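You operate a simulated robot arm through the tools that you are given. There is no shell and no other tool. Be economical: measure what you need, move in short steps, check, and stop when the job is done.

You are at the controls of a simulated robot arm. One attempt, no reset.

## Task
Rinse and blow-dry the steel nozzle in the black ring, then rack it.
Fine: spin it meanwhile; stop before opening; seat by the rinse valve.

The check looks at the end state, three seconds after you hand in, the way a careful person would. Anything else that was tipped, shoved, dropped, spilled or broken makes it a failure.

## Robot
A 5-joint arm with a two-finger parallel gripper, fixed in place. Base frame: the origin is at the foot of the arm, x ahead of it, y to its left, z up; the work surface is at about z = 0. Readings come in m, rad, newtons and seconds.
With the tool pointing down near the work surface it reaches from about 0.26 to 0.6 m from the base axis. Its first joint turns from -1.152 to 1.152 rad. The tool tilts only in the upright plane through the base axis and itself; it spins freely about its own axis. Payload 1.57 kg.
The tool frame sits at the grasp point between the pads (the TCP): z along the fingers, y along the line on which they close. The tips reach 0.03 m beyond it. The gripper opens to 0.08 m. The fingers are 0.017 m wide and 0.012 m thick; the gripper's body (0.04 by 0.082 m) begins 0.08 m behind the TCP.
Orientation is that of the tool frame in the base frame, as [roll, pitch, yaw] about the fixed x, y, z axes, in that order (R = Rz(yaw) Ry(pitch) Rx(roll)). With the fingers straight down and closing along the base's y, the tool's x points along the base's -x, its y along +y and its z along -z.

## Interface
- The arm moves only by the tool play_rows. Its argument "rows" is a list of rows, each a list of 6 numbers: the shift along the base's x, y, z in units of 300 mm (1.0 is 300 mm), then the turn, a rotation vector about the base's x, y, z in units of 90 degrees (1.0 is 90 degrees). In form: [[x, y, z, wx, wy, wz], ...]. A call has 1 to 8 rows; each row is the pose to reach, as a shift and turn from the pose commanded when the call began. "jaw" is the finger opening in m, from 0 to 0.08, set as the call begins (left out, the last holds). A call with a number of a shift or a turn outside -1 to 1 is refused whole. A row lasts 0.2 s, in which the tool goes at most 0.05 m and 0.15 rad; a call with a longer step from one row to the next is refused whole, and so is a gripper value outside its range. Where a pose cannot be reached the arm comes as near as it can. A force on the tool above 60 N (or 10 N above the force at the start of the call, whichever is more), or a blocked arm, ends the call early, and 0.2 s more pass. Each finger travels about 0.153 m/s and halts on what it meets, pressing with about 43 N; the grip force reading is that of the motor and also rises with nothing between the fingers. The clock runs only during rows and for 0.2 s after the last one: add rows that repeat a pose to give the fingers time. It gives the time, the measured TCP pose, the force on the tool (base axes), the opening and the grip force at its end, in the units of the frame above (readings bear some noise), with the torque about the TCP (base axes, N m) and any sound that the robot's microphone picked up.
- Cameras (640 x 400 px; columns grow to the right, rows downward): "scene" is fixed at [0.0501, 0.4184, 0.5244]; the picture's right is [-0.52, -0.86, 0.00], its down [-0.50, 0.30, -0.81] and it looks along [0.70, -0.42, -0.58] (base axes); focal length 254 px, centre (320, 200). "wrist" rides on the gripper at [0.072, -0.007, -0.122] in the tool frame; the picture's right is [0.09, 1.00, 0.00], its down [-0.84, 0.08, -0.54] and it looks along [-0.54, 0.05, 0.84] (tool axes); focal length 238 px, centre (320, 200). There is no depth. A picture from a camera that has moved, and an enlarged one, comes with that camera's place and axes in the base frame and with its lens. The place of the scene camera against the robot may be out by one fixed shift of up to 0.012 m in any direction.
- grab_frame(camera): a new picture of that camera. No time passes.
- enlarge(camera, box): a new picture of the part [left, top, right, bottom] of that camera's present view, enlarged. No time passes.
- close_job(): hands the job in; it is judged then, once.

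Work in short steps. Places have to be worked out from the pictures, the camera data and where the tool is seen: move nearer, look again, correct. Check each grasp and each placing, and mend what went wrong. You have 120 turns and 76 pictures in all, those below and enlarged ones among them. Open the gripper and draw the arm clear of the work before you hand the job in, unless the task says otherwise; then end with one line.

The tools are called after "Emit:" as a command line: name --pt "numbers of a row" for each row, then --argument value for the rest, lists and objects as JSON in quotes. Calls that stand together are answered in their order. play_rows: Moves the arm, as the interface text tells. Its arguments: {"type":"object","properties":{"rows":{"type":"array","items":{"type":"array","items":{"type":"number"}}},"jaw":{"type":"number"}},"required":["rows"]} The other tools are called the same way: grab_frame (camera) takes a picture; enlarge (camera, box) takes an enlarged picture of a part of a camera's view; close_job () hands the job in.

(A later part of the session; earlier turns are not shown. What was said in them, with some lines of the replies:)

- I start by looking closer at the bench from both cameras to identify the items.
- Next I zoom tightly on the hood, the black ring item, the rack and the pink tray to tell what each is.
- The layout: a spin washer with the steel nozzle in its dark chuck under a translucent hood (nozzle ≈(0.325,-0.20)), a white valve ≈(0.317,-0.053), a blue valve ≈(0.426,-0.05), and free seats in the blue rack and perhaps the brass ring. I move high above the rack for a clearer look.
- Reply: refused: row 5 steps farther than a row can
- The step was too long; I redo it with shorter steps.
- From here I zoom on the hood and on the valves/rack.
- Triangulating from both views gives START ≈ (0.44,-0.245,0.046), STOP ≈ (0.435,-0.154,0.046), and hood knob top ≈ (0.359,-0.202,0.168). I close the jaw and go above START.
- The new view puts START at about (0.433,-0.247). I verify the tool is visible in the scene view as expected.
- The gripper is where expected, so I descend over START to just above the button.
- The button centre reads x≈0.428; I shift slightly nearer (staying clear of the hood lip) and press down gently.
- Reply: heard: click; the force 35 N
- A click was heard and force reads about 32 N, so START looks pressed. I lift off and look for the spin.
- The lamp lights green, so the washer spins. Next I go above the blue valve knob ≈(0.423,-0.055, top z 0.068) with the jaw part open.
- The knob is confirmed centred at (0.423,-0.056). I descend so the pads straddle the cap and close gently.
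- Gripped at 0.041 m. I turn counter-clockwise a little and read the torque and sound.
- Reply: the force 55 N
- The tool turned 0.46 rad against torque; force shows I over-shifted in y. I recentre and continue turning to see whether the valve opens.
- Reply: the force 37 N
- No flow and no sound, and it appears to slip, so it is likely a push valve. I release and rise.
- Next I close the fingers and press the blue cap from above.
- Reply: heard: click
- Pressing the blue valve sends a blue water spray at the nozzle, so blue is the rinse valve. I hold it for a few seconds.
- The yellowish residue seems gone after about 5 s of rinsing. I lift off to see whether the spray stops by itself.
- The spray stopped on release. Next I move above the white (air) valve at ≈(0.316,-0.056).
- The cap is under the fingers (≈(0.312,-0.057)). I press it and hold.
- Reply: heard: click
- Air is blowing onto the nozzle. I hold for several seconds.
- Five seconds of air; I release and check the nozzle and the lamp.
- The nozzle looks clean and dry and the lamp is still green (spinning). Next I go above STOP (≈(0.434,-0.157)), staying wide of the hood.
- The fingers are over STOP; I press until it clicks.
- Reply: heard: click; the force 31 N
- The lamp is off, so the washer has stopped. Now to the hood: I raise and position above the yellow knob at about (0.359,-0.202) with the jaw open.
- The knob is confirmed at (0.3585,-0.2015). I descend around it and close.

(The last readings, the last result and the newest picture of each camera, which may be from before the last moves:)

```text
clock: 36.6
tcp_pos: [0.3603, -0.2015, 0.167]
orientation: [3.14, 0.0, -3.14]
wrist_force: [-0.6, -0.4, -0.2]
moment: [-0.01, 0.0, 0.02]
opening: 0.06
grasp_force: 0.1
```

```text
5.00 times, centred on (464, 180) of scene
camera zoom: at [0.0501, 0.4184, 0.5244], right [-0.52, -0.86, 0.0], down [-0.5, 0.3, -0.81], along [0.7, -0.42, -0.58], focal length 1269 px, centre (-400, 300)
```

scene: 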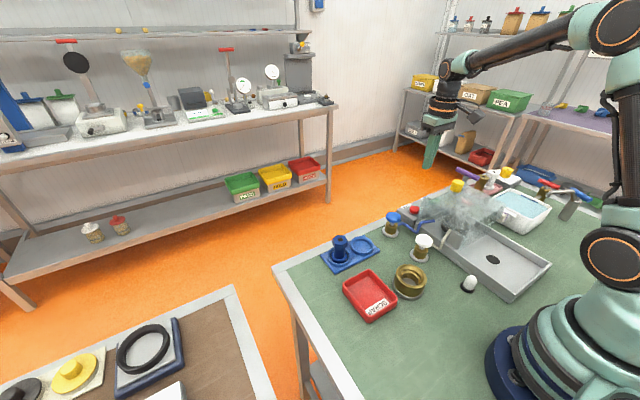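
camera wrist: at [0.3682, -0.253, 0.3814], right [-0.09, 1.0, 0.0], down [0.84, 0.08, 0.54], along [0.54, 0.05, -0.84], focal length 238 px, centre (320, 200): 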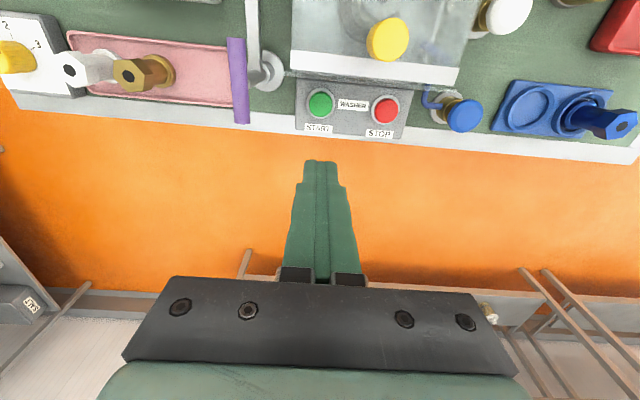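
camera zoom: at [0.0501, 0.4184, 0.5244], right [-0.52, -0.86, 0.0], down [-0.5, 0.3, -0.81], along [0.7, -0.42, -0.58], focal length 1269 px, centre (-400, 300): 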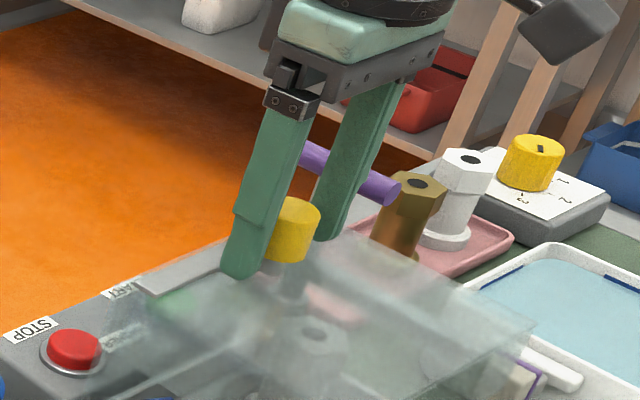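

The fingers straddle the knob properly. I close, then lift 15 mm to feel how the hood moves.

Emit:
play_rows --pt "0 0 0 0 0 0" --pt "0 0 0 0 0 0" --jaw 0.015

Emit:
play_rows --pt "0 0 0.025 0 0 0" --pt "0 0 0.05 0 0 0" --pt "0 0 0.05 0 0 0"

Emit:
enlarge --camera "scene" --box '[380, 140, 540, 240]'

```text
clock: 37.2
tcp_pos: [0.3592, -0.2008, 0.1665]
orientation: [3.139, -0.003, -3.138]
wrist_force: [-0.4, 16.2, 1.6]
moment: [0.16, 0.25, 0.01]
opening: 0.03
grasp_force: 8.9
```

```text
clock: 38.0
tcp_pos: [0.3603, -0.2017, 0.1816]
orientation: [-3.141, 0.001, -3.137]
wrist_force: [-0.1, 19.5, -8.1]
moment: [0.27, 0.08, -0.02]
opening: 0.0324
grasp_force: 9.7
```

```text
4.00 times, centred on (460, 190) of scene
camera zoom: at [0.0501, 0.4184, 0.5244], right [-0.52, -0.86, 0.0], down [-0.5, 0.3, -0.81], along [0.7, -0.42, -0.58], focal length 1015 px, centre (-240, 240)
```

zoom: 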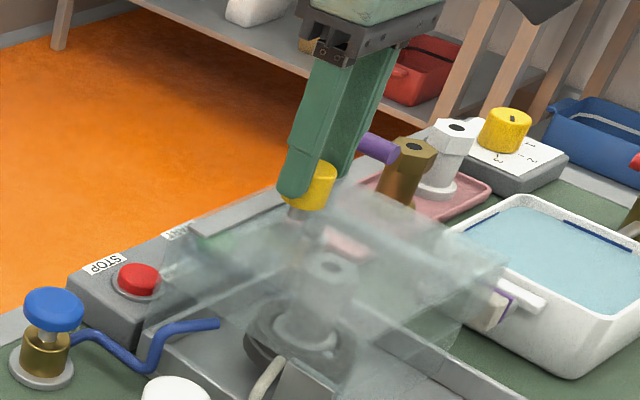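

The knob slipped in the pads: the opening grew and the strip didn't rise. I reopen, go 4 mm deeper, recentre in y and regrip with full closing.

Emit:
play_rows --pt "0 0 0 0 0 0" --pt "0 0.008 -0.03 0 0 0" --pt "0 0.008 -0.062 0 0 0" --pt "0 0.008 -0.062 0 0 0" --jaw 0.05

Emit:
play_rows --pt "0 0 0 0 0 0" --pt "0 0 0 0 0 0" --pt "0 0 0 0 0 0" --jaw 0.0

```text
clock: 39.0
tcp_pos: [0.3594, -0.2008, 0.1634]
orientation: [3.141, 0.0, -3.139]
wrist_force: [-0.1, -0.2, 0.1]
moment: [-0.03, 0.02, 0.03]
opening: 0.0502
grasp_force: 0.0
```

```text
clock: 39.8
tcp_pos: [0.3597, -0.1993, 0.1631]
orientation: [-3.141, 0.001, -3.139]
wrist_force: [0.3, 12.3, 0.2]
moment: [-0.39, -0.41, -0.07]
opening: 0.0278
grasp_force: 37.7
```

A firm grip now (0.028 m, 38 N). I lift 15 mm again.

Emit:
play_rows --pt "0 0.003 0.025 0 0 0" --pt "0 0.005 0.05 0 0 0" --pt "0 0.005 0.05 0 0 0"

Emit:
enlarge --camera "scene" --box '[380, 140, 540, 240]'

```text
clock: 40.6
tcp_pos: [0.359, -0.2001, 0.1791]
orientation: [3.14, 0.001, -3.141]
wrist_force: [1.0, -20.3, -33.9]
moment: [-0.75, 0.12, -0.01]
opening: 0.0277
grasp_force: 37.9
```

```text
4.00 times, centred on (460, 190) of scene
camera zoom: at [0.0502, 0.4183, 0.5245], right [-0.52, -0.86, 0.0], down [-0.5, 0.3, -0.81], along [0.7, -0.42, -0.58], focal length 1015 px, centre (-240, 240)
```

zoom: 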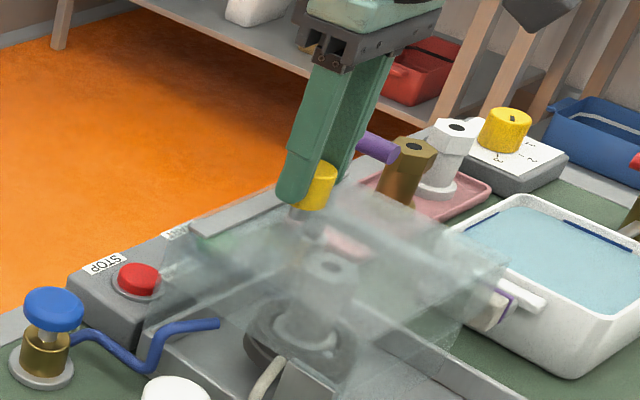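

The hood resists a straight lift (34 N) and the knob slipped again. I test gently whether it slides towards the robot instead.

Emit:
play_rows --pt "0 0.003 -0.025 0 0 0" --pt "0 0.004 -0.05 0 0 0" --pt "-0.015 0.004 -0.05 0 0 0" --pt "-0.03 0.004 -0.05 0 0 0"

```text
clock: 41.6
tcp_pos: [0.3544, -0.2002, 0.1666]
orientation: [-3.133, 0.008, -3.138]
wrist_force: [0.1, -24.4, 30.9]
moment: [0.13, -0.33, 0.05]
opening: 0.0279
grasp_force: 38.2
```

The readings are ambiguous, so I release, rise and look at the hood and its hinge closely.

Emit:
play_rows --pt "0 0 0 0 0 0" --pt "0 0 0 0 0 0" --pt "0 0 0.12 0 0 0" --pt "-0.05 0 0.27 0 0 0" --pt "-0.1 0 0.42 0 0 0" --pt "-0.15 0 0.57 0 0 0" --jaw 0.07

Emit:
enlarge --camera "wrist" --box '[200, 0, 440, 150]'

Emit:
enlarge --camera "scene" --box '[410, 160, 538, 240]'

```text
clock: 43.0
tcp_pos: [0.3066, -0.1966, 0.3351]
orientation: [-3.141, 0.0, -3.139]
wrist_force: [0.0, 0.2, -0.1]
moment: [-0.02, 0.02, 0.02]
opening: 0.07
grasp_force: 0.1
```

```text
2.67 times, centred on (320, 75) of wrist
camera zoom: at [0.2341, -0.2043, 0.4565], right [-0.09, 1.0, 0.0], down [0.84, 0.08, 0.54], along [0.54, 0.05, -0.84], focal length 636 px, centre (320, 533)
```

zoom: 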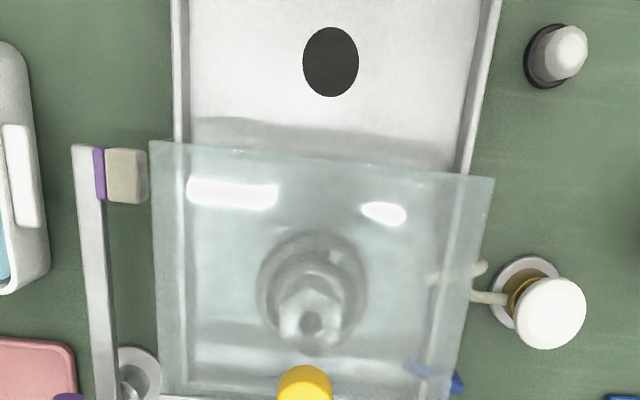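

```text
5.00 times, centred on (474, 200) of scene
camera zoom: at [0.0501, 0.4184, 0.5244], right [-0.52, -0.86, 0.0], down [-0.5, 0.3, -0.81], along [0.7, -0.42, -0.58], focal length 1269 px, centre (-450, 200)
```

zoom: 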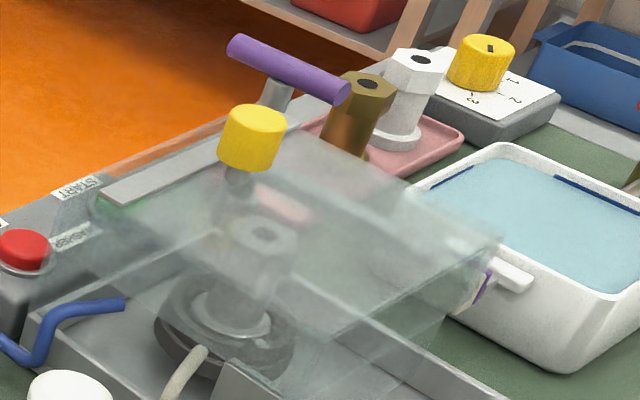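

Comparing knob and strip positions, the hood moved about 7 mm towards the robot with no resistance: it is a sliding cover. I regrip the knob to slide it back.

Emit:
play_rows --pt "0.05 -0.01 -0.15 0 0 0" --pt "0.1 -0.01 -0.3 0 0 0" --pt "0.145 -0.01 -0.42 0 0 0" --pt "0.145 -0.01 -0.5 0 0 0" --pt "0.145 -0.01 -0.565 0 0 0" --pt "0.145 -0.01 -0.565 0 0 0" --jaw 0.06

Emit:
play_rows --pt "0 0 0 0 0 0" --pt "0 0 0 0 0 0" --pt "0 0 0 0 0 0" --jaw 0.0

```text
clock: 44.4
tcp_pos: [0.3494, -0.2, 0.1657]
orientation: [3.141, 0.0, -3.137]
wrist_force: [0.2, 0.8, 0.8]
moment: [0.01, 0.03, -0.02]
opening: 0.06
grasp_force: 0.0
```

```text
clock: 45.2
tcp_pos: [0.3486, -0.1996, 0.1652]
orientation: [3.14, -0.002, -3.139]
wrist_force: [0.4, 22.4, 0.2]
moment: [0.06, -0.47, -0.01]
opening: 0.0279
grasp_force: 38.3
```

Gripped again at 0.028 m. I pull towards the robot 40 mm in small steps, watching the force.

Emit:
play_rows --pt "-0.03 0.005 0 0 0 0" --pt "-0.06 0.005 0 0 0 0" --pt "-0.1 0.005 0 0 0 0" --pt "-0.133 0.005 0 0 0 0"

Emit:
enlarge --camera "scene" --box '[400, 150, 560, 250]'

```text
clock: 46.2
tcp_pos: [0.3088, -0.2004, 0.1648]
orientation: [-3.141, 0.001, 3.139]
wrist_force: [0.7, -9.7, -16.3]
moment: [-0.06, 0.21, -0.18]
opening: 0.0274
grasp_force: 37.7
```

```text
4.00 times, centred on (480, 200) of scene
camera zoom: at [0.0501, 0.4183, 0.5244], right [-0.52, -0.86, 0.0], down [-0.5, 0.3, -0.81], along [0.7, -0.42, -0.58], focal length 1015 px, centre (-320, 200)
```

zoom: 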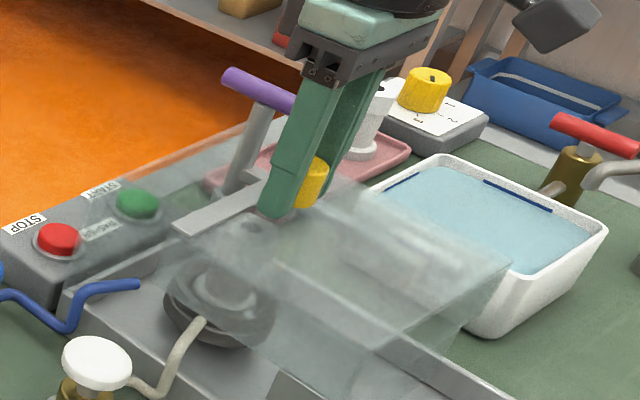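

The cover slides freely. I continue pulling about 90 mm more until it stops.

Emit:
play_rows --pt "-0.06 0 0 0 0 0" --pt "-0.12 0 0 0 0 0" --pt "-0.18 0 0 0 0 0" --pt "-0.24 0 0 0 0 0" --pt "-0.28 0 0 0 0 0"

Emit:
enlarge --camera "scene" --box '[400, 150, 560, 250]'

```text
clock: 47.4
tcp_pos: [0.2255, -0.1998, 0.1653]
orientation: [-3.14, 0.003, -3.139]
wrist_force: [-1.6, -28.3, -29.4]
moment: [0.08, 0.46, -0.15]
opening: 0.0277
grasp_force: 38.3
```

```text
4.00 times, centred on (480, 200) of scene
camera zoom: at [0.0501, 0.4183, 0.5245], right [-0.52, -0.86, 0.0], down [-0.5, 0.3, -0.81], along [0.7, -0.42, -0.58], focal length 1015 px, centre (-320, 200)
```

zoom: 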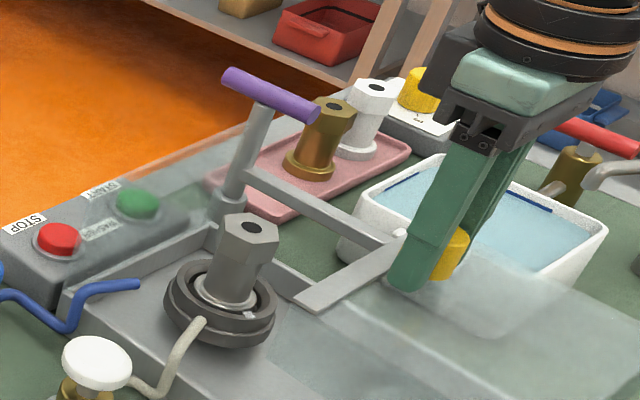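

The steel nozzle is fully exposed in the black chuck ring. I release the knob and rise to look at the nozzle from above.

Emit:
play_rows --pt "0 0 0 0 0 0" --pt "0 0 0 0 0 0" --pt "0 0 0.1 0 0 0" --pt "0 0 0.25 0 0 0" --pt "0.1 0 0.38 0 0 0" --pt "0.15 0.02 0.45 0 0 0" --jaw 0.07

Emit:
enlarge --camera "wrist" --box '[160, 0, 480, 200]'

Emit:
enlarge --camera "scene" --box '[420, 180, 500, 230]'

```text
clock: 48.8
tcp_pos: [0.271, -0.1919, 0.299]
orientation: [-3.142, -0.002, -3.14]
wrist_force: [0.8, 0.6, -0.1]
moment: [0.0, -0.01, -0.03]
opening: 0.07
grasp_force: 0.0
```

```text
2.00 times, centred on (320, 100) of wrist
camera zoom: at [0.1989, -0.2009, 0.4222], right [-0.09, 1.0, 0.0], down [0.84, 0.08, 0.54], along [0.54, 0.05, -0.84], focal length 477 px, centre (320, 400)
```

zoom: 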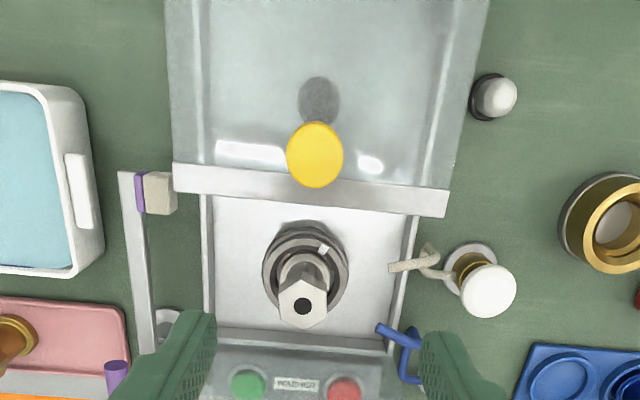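

```text
8.00 times, centred on (460, 205) of scene
camera zoom: at [0.0501, 0.4184, 0.5244], right [-0.52, -0.86, 0.0], down [-0.5, 0.3, -0.81], along [0.7, -0.42, -0.58], focal length 2031 px, centre (-800, 160)
```

zoom: 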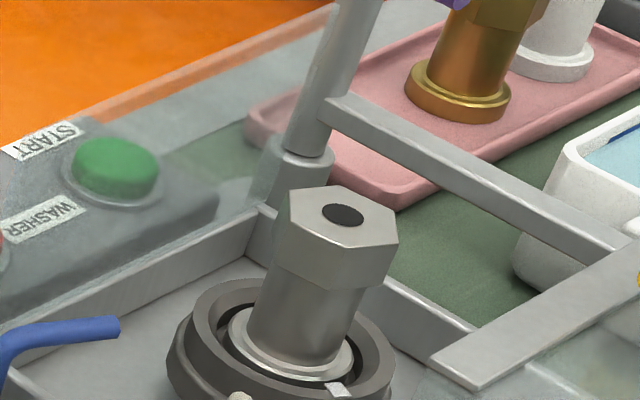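

The nozzle top is at ≈(0.324,-0.202,0.106). I zoom on the hex to align the fingers with its flats.

Emit:
enlarge --camera "wrist" --box '[270, 100, 350, 150]'

```text
8.00 times, centred on (310, 125) of wrist
camera zoom: at [0.1989, -0.2009, 0.4222], right [-0.09, 1.0, 0.0], down [0.84, 0.08, 0.54], along [0.54, 0.05, -0.84], focal length 1907 px, centre (400, 800)
```

zoom: 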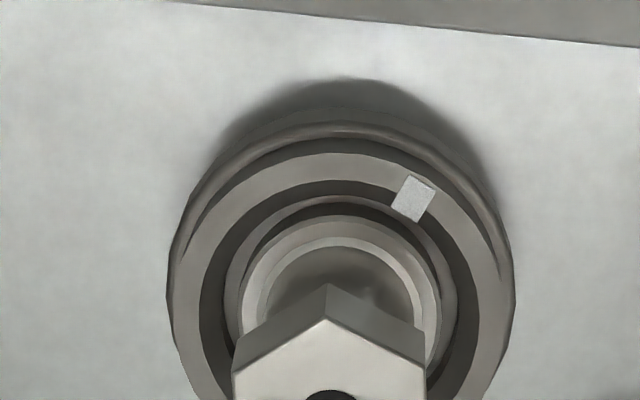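

The hex flats face about 8° off ±y (and every 60°). I use the flat pair at -52° so the camera clears the cover knob, moving above the nozzle with that turn.

Emit:
play_rows --pt "0.05 -0.01 0 0 0 -0.083" --pt "0.1 -0.02 0 0 0 -0.166" --pt "0.15 -0.03 0 0 0 -0.249" --pt "0.178 -0.033 0 0 0 -0.332" --pt "0.178 -0.033 -0.1 0 0 -0.415" --pt "0.178 -0.033 -0.2 0 0 -0.498" --pt "0.178 -0.033 -0.3 0 0 -0.578" --pt "0.178 -0.033 -0.3 0 0 -0.578"

Emit:
enlarge --camera "wrist" --box '[200, 50, 440, 200]'

```text
clock: 50.6
tcp_pos: [0.3238, -0.2034, 0.2105]
orientation: [3.14, -0.001, 2.235]
wrist_force: [0.3, 0.2, 0.3]
moment: [0.0, 0.0, 0.02]
opening: 0.07
grasp_force: 0.0
```

```text
2.67 times, centred on (320, 125) of wrist
camera zoom: at [0.2735, -0.1518, 0.3322], right [0.73, 0.69, 0.0], down [0.58, -0.61, 0.54], along [0.37, -0.39, -0.84], focal length 636 px, centre (320, 400)
```

zoom: 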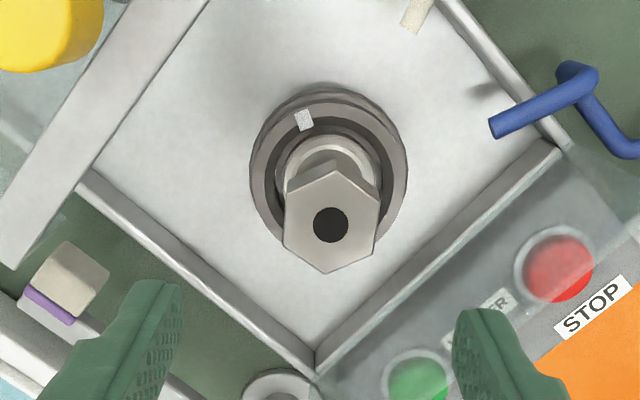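

The flats align with the fingers and the nozzle is centred within 2 mm. I descend to the hex height with the jaw at 0.06.

Emit:
play_rows --pt "0 0.004 -0.13 0 0 0" --pt "0 0.004 -0.26 0 0 0" --pt "0 0.004 -0.34 0 0 0" --pt "0 0.004 -0.385 0 0 0" --pt "0 0.004 -0.385 0 0 0" --jaw 0.06

Emit:
enlarge --camera "scene" --box '[410, 160, 506, 220]'

```text
clock: 51.8
tcp_pos: [0.323, -0.2028, 0.095]
orientation: [3.141, 0.001, 2.235]
wrist_force: [-0.2, -0.2, -0.1]
moment: [-0.02, 0.05, -0.02]
opening: 0.0602
grasp_force: 0.0
```

```text
6.67 times, centred on (458, 190) of scene
camera zoom: at [0.0501, 0.4184, 0.5244], right [-0.52, -0.86, 0.0], down [-0.5, 0.3, -0.81], along [0.7, -0.42, -0.58], focal length 1692 px, centre (-600, 267)
```

zoom: 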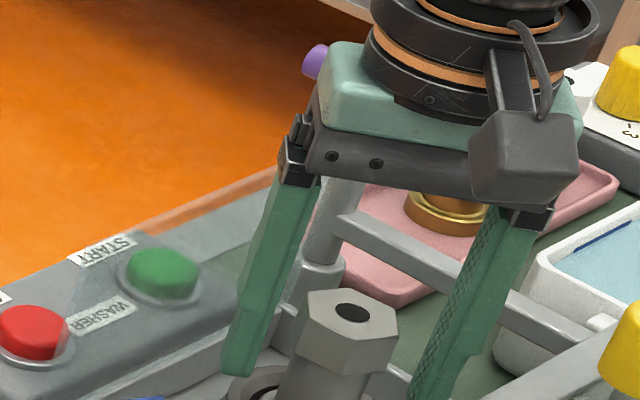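

The fingers straddle the hex head. I close fully.

Emit:
play_rows --pt "0 0 0 0 0 0" --pt "0 0 0 0 0 0" --pt "0 0 0 0 0 0" --jaw 0.0

```text
clock: 52.6
tcp_pos: [0.3234, -0.2019, 0.0955]
orientation: [3.141, 0.0, 2.237]
wrist_force: [0.6, 0.5, -0.5]
moment: [-0.05, -0.02, 0.03]
opening: 0.0335
grasp_force: 40.7
```

Gripped at 0.0335 m, matching the flats, with almost no side force. I lift straight up 15 mm, then higher if free.

Emit:
play_rows --pt "0 0 0.03 0 0 0" --pt "0 0 0.06 0 0 0" --pt "0 0 0.1 0 0 0"

Emit:
enlarge --camera "scene" --box '[410, 160, 506, 220]'

```text
clock: 53.4
tcp_pos: [0.3228, -0.2012, 0.1254]
orientation: [-3.141, -0.001, 2.237]
wrist_force: [-0.3, -0.3, -2.3]
moment: [0.04, 0.02, -0.02]
opening: 0.0334
grasp_force: 41.1
```

```text
6.67 times, centred on (458, 190) of scene
camera zoom: at [0.0501, 0.4184, 0.5244], right [-0.52, -0.86, 0.0], down [-0.5, 0.3, -0.81], along [0.7, -0.42, -0.58], focal length 1692 px, centre (-600, 267)
```

zoom: 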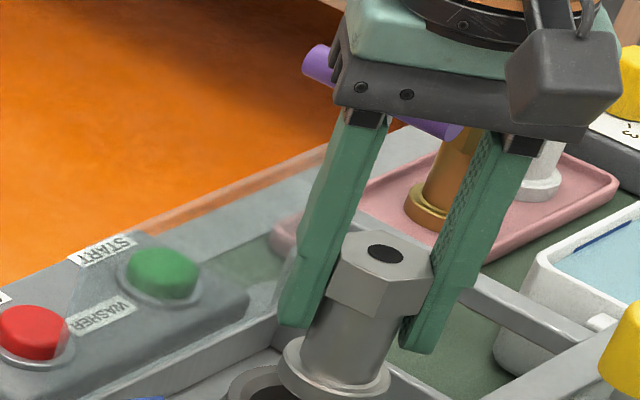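

The nozzle came out cleanly (about 2 N weight). I raise it and carry it over to near the rack.

Emit:
play_rows --pt "0 0 0.15 0 0 0" --pt "0 0 0.3 0 0 0" --pt "0.02 0.12 0.35 0 0 0" --pt "0.05 0.27 0.35 0 0 0" --pt "0.08 0.42 0.35 0 0 0" --pt "0.1 0.57 0.35 0 0 0" --pt "0.12 0.7 0.35 0 0 0" --pt "0.15 0.8 0.35 0 0 0"

Emit:
grab_frame --camera "wrist"

Emit:
enlarge --camera "scene" --box '[310, 180, 470, 280]'

```text
clock: 55.2
tcp_pos: [0.3682, 0.0388, 0.2291]
orientation: [3.141, 0.0, 2.235]
wrist_force: [-0.2, 0.1, -2.4]
moment: [0.01, 0.0, -0.02]
opening: 0.0334
grasp_force: 41.3
```

```text
22 pictures are left
camera wrist: at [0.3191, 0.0908, 0.3514], right [0.73, 0.69, 0.0], down [0.58, -0.61, 0.54], along [0.37, -0.39, -0.84], focal length 238 px, centre (320, 200)
```

wrist: 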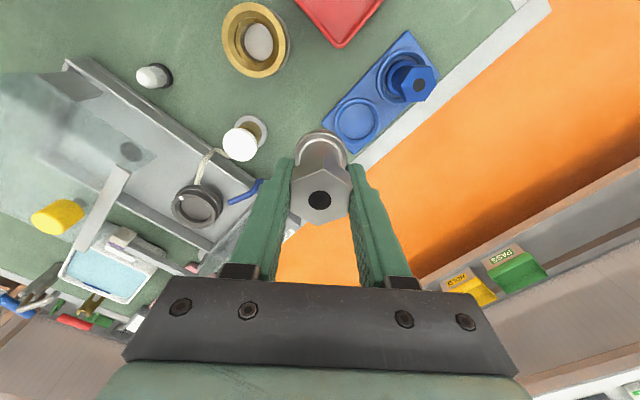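

```text
4.00 times, centred on (390, 230) of scene
camera zoom: at [0.0501, 0.4184, 0.5244], right [-0.52, -0.86, 0.0], down [-0.5, 0.3, -0.81], along [0.7, -0.42, -0.58], focal length 1015 px, centre (40, 80)
```

zoom: 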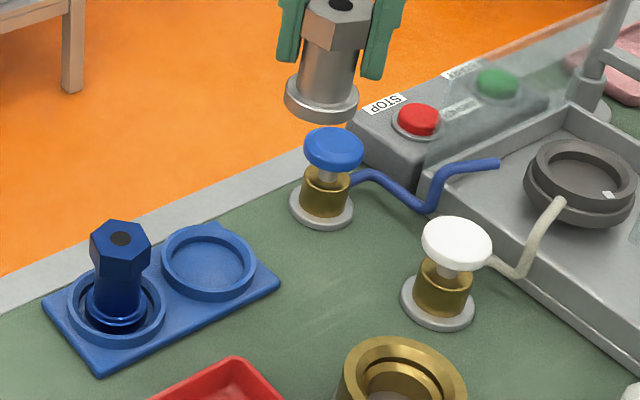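

I zoom on the free blue seat from here to fix its centre.

Emit:
enlarge --camera "wrist" --box '[290, 50, 450, 150]'

```text
4.00 times, centred on (370, 100) of wrist
camera zoom: at [0.3191, 0.0908, 0.3514], right [0.73, 0.69, 0.0], down [0.58, -0.61, 0.54], along [0.37, -0.39, -0.84], focal length 953 px, centre (120, 600)
```

zoom: 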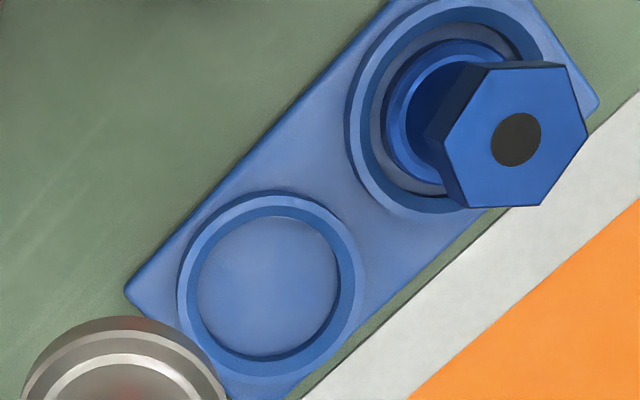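

The free seat centre is (0.418,0.063), the nozzle is centred in the grip, and the flange (≈0.044) fits the 0.050 recess. I move over it and lower to TCP z≈0.10.

Emit:
play_rows --pt "0.08 0.04 0 0 0 0" --pt "0.166 0.081 0 0 0 0" --pt "0.166 0.081 -0.13 0 0 0" --pt "0.166 0.081 -0.26 0 0 0" --pt "0.166 0.081 -0.38 0 0 0" --pt "0.166 0.081 -0.43 0 0 0" --pt "0.166 0.081 -0.43 0 0 0"

Emit:
enlarge --camera "scene" --box '[320, 205, 400, 255]'

Emit:
enlarge --camera "wrist" --box '[240, 90, 400, 190]'

```text
clock: 56.8
tcp_pos: [0.4181, 0.062, 0.0993]
orientation: [3.14, 0.0, 2.235]
wrist_force: [0.4, 0.8, -1.9]
moment: [-0.02, 0.01, -0.03]
opening: 0.0334
grasp_force: 40.9
```

```text
8.00 times, centred on (360, 230) of scene
camera zoom: at [0.0501, 0.4184, 0.5244], right [-0.52, -0.86, 0.0], down [-0.5, 0.3, -0.81], along [0.7, -0.42, -0.58], focal length 2031 px, centre (0, -40)
```

zoom: 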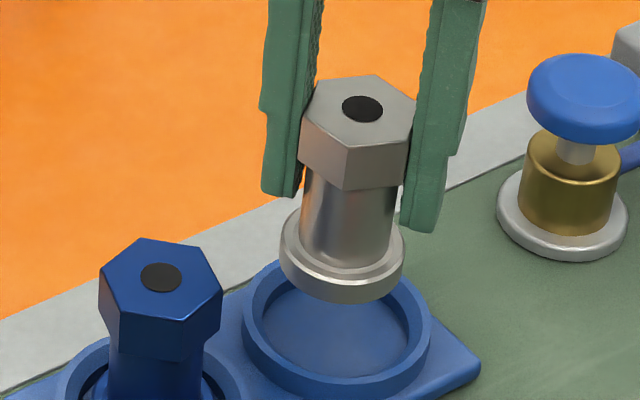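

```text
4.00 times, centred on (320, 140) of wrist
camera zoom: at [0.3684, 0.1144, 0.2224], right [0.73, 0.69, 0.0], down [0.58, -0.61, 0.54], along [0.37, -0.39, -0.84], focal length 953 px, centre (320, 440)
```

zoom: 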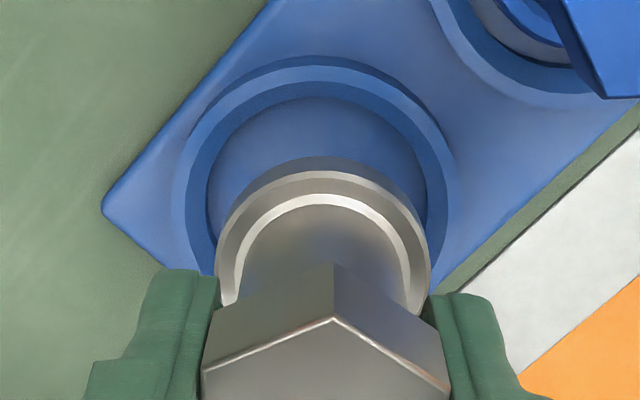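

Both views suggest the seat lies about 1.5–2 mm towards −x/−y of the nozzle axis. I correct by that and lower in small steps.

Emit:
play_rows --pt "-0.004 -0.005 0 0 0 0" --pt "-0.004 -0.005 -0.04 0 0 0" --pt "-0.004 -0.005 -0.07 0 0 0" --pt "-0.004 -0.005 -0.09 0 0 0" --pt "-0.004 -0.005 -0.105 0 0 0" --pt "-0.004 -0.005 -0.105 0 0 0"

Emit:
enlarge --camera "scene" --box '[320, 205, 400, 255]'

```text
clock: 58.2
tcp_pos: [0.417, 0.0597, 0.0685]
orientation: [-3.141, -0.001, 2.237]
wrist_force: [0.6, -0.5, -1.5]
moment: [0.03, -0.02, 0.0]
opening: 0.0334
grasp_force: 41.4
```

```text
8.00 times, centred on (360, 230) of scene
camera zoom: at [0.0501, 0.4184, 0.5244], right [-0.52, -0.86, 0.0], down [-0.5, 0.3, -0.81], along [0.7, -0.42, -0.58], focal length 2031 px, centre (0, -40)
```

zoom: 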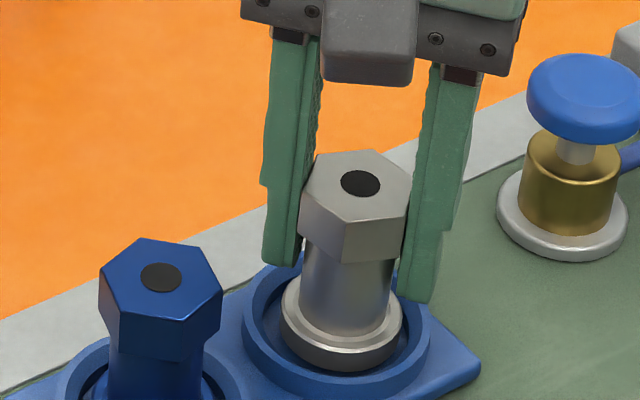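

The flange is just inside the rim outline, about 1 mm right of centre. I nudge it back 1 mm and lower until contact.

Emit:
play_rows --pt "0.001 0.003 0 0 0 0" --pt "0.001 0.003 -0.01 0 0 0" --pt "0.001 0.003 -0.02 0 0 0" --pt "0.001 0.003 -0.027 0 0 0"

Emit:
enlarge --camera "scene" --box '[320, 205, 400, 255]'

```text
clock: 59.2
tcp_pos: [0.4188, 0.0618, 0.0634]
orientation: [3.137, 0.005, 2.235]
wrist_force: [-6.8, -1.4, 33.4]
moment: [-0.09, 0.13, 0.0]
opening: 0.0334
grasp_force: 41.6
```

```text
8.00 times, centred on (360, 230) of scene
camera zoom: at [0.0499, 0.4184, 0.5245], right [-0.52, -0.86, 0.0], down [-0.5, 0.3, -0.81], along [0.7, -0.42, -0.58], focal length 2031 px, centre (0, -40)
```

zoom: 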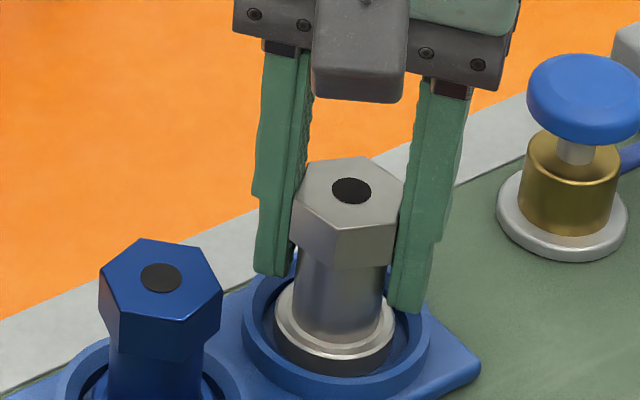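

Contact at TCP z 0.063 puts the steel top at ≈0.074, equal to the seated blue nozzle (≈0.075), so it is on the seat floor. I relieve the pressure and look before releasing.

Emit:
play_rows --pt "0 0 0.004 0 0 0" --pt "0 0 0.008 0 0 0" --pt "0 0 0.008 0 0 0"

Emit:
enlarge --camera "wrist" --box '[240, 90, 400, 190]'

```text
clock: 60.0
tcp_pos: [0.4151, 0.0615, 0.063]
orientation: [3.141, 0.001, 2.236]
wrist_force: [4.3, 0.7, 7.4]
moment: [0.0, -0.36, 0.01]
opening: 0.0333
grasp_force: 41.8
```

```text
4.00 times, centred on (320, 140) of wrist
camera zoom: at [0.3672, 0.1133, 0.185], right [0.73, 0.69, 0.0], down [0.58, -0.61, 0.54], along [0.37, -0.39, -0.84], focal length 953 px, centre (320, 440)
```

zoom: 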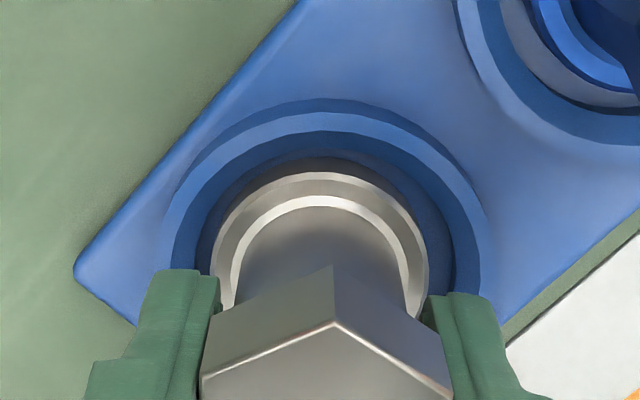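

The flange sits inside the rim all round. I open the jaw modestly and withdraw straight up.

Emit:
play_rows --pt "0 0 0 0 0 0" --pt "0 0 0 0 0 0" --pt "0 0 0.06 0 0 0" --pt "0 0 0.14 0 0 0" --pt "0 0 0.28 0 0 0" --pt "0 0 0.42 0 0 0" --pt "0 0 0.55 0 0 0" --jaw 0.05

Emit:
enlarge --camera "scene" --box '[320, 205, 400, 255]'

Emit:
grab_frame --camera "scene"

```text
clock: 61.6
tcp_pos: [0.4173, 0.0617, 0.2274]
orientation: [-3.14, 0.0, 2.237]
wrist_force: [-0.1, -0.4, -0.5]
moment: [0.01, -0.02, 0.03]
opening: 0.0499
grasp_force: 0.1
```

```text
8.00 times, centred on (360, 230) of scene
camera zoom: at [0.0501, 0.4184, 0.5244], right [-0.52, -0.86, 0.0], down [-0.5, 0.3, -0.81], along [0.7, -0.42, -0.58], focal length 2031 px, centre (0, -40)
```

zoom: 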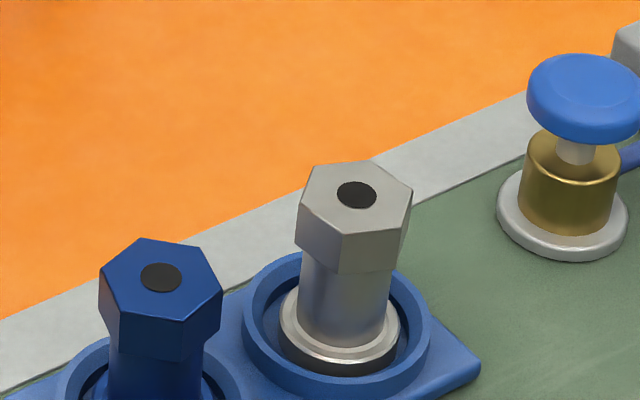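

```text
13 pictures are left
```

scene: 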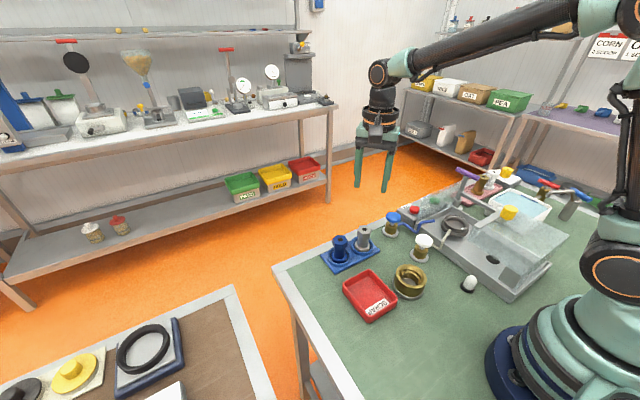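

The nozzle stands upright in the seat next to the rinse valve, valves are released, washer is off, everything else in place. I draw the arm up and away.

Emit:
play_rows --pt "-0.05 -0.05 0.14 0 0 0" --pt "-0.1 -0.1 0.25 0 0 0" --pt "-0.15 -0.2 0.35 0 0 0" --pt "-0.2 -0.3 0.42 0 0 0" --pt "-0.2 -0.3 0.42 0 0 0"

Emit:
enlarge --camera "scene" --box '[310, 160, 566, 320]'

```text
clock: 62.8
tcp_pos: [0.3557, -0.0278, 0.3554]
orientation: [-3.141, 0.0, 2.234]
wrist_force: [0.1, 0.3, 0.3]
moment: [-0.01, 0.0, -0.01]
opening: 0.0502
grasp_force: 0.1
```

```text
2.50 times, centred on (438, 240) of scene
camera zoom: at [0.0501, 0.4184, 0.5244], right [-0.52, -0.86, 0.0], down [-0.5, 0.3, -0.81], along [0.7, -0.42, -0.58], focal length 635 px, centre (25, 100)
```

zoom: 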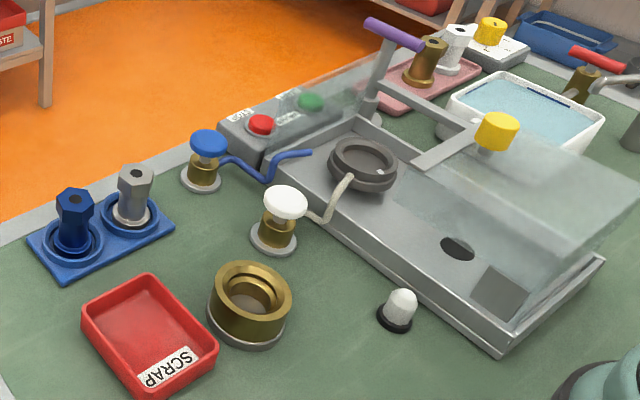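

All is in order: nozzle racked, lamp off, no spray, nothing else disturbed. I hand in.

Emit:
close_job

```text
The job is handed in.
```

The steel nozzle was rinsed for about 5 s and blown dry for about 6 s while spinning; I stopped the washer before opening the cover, then racked the nozzle in the blue seat by the rinse valve. The washer cover is still slid open.
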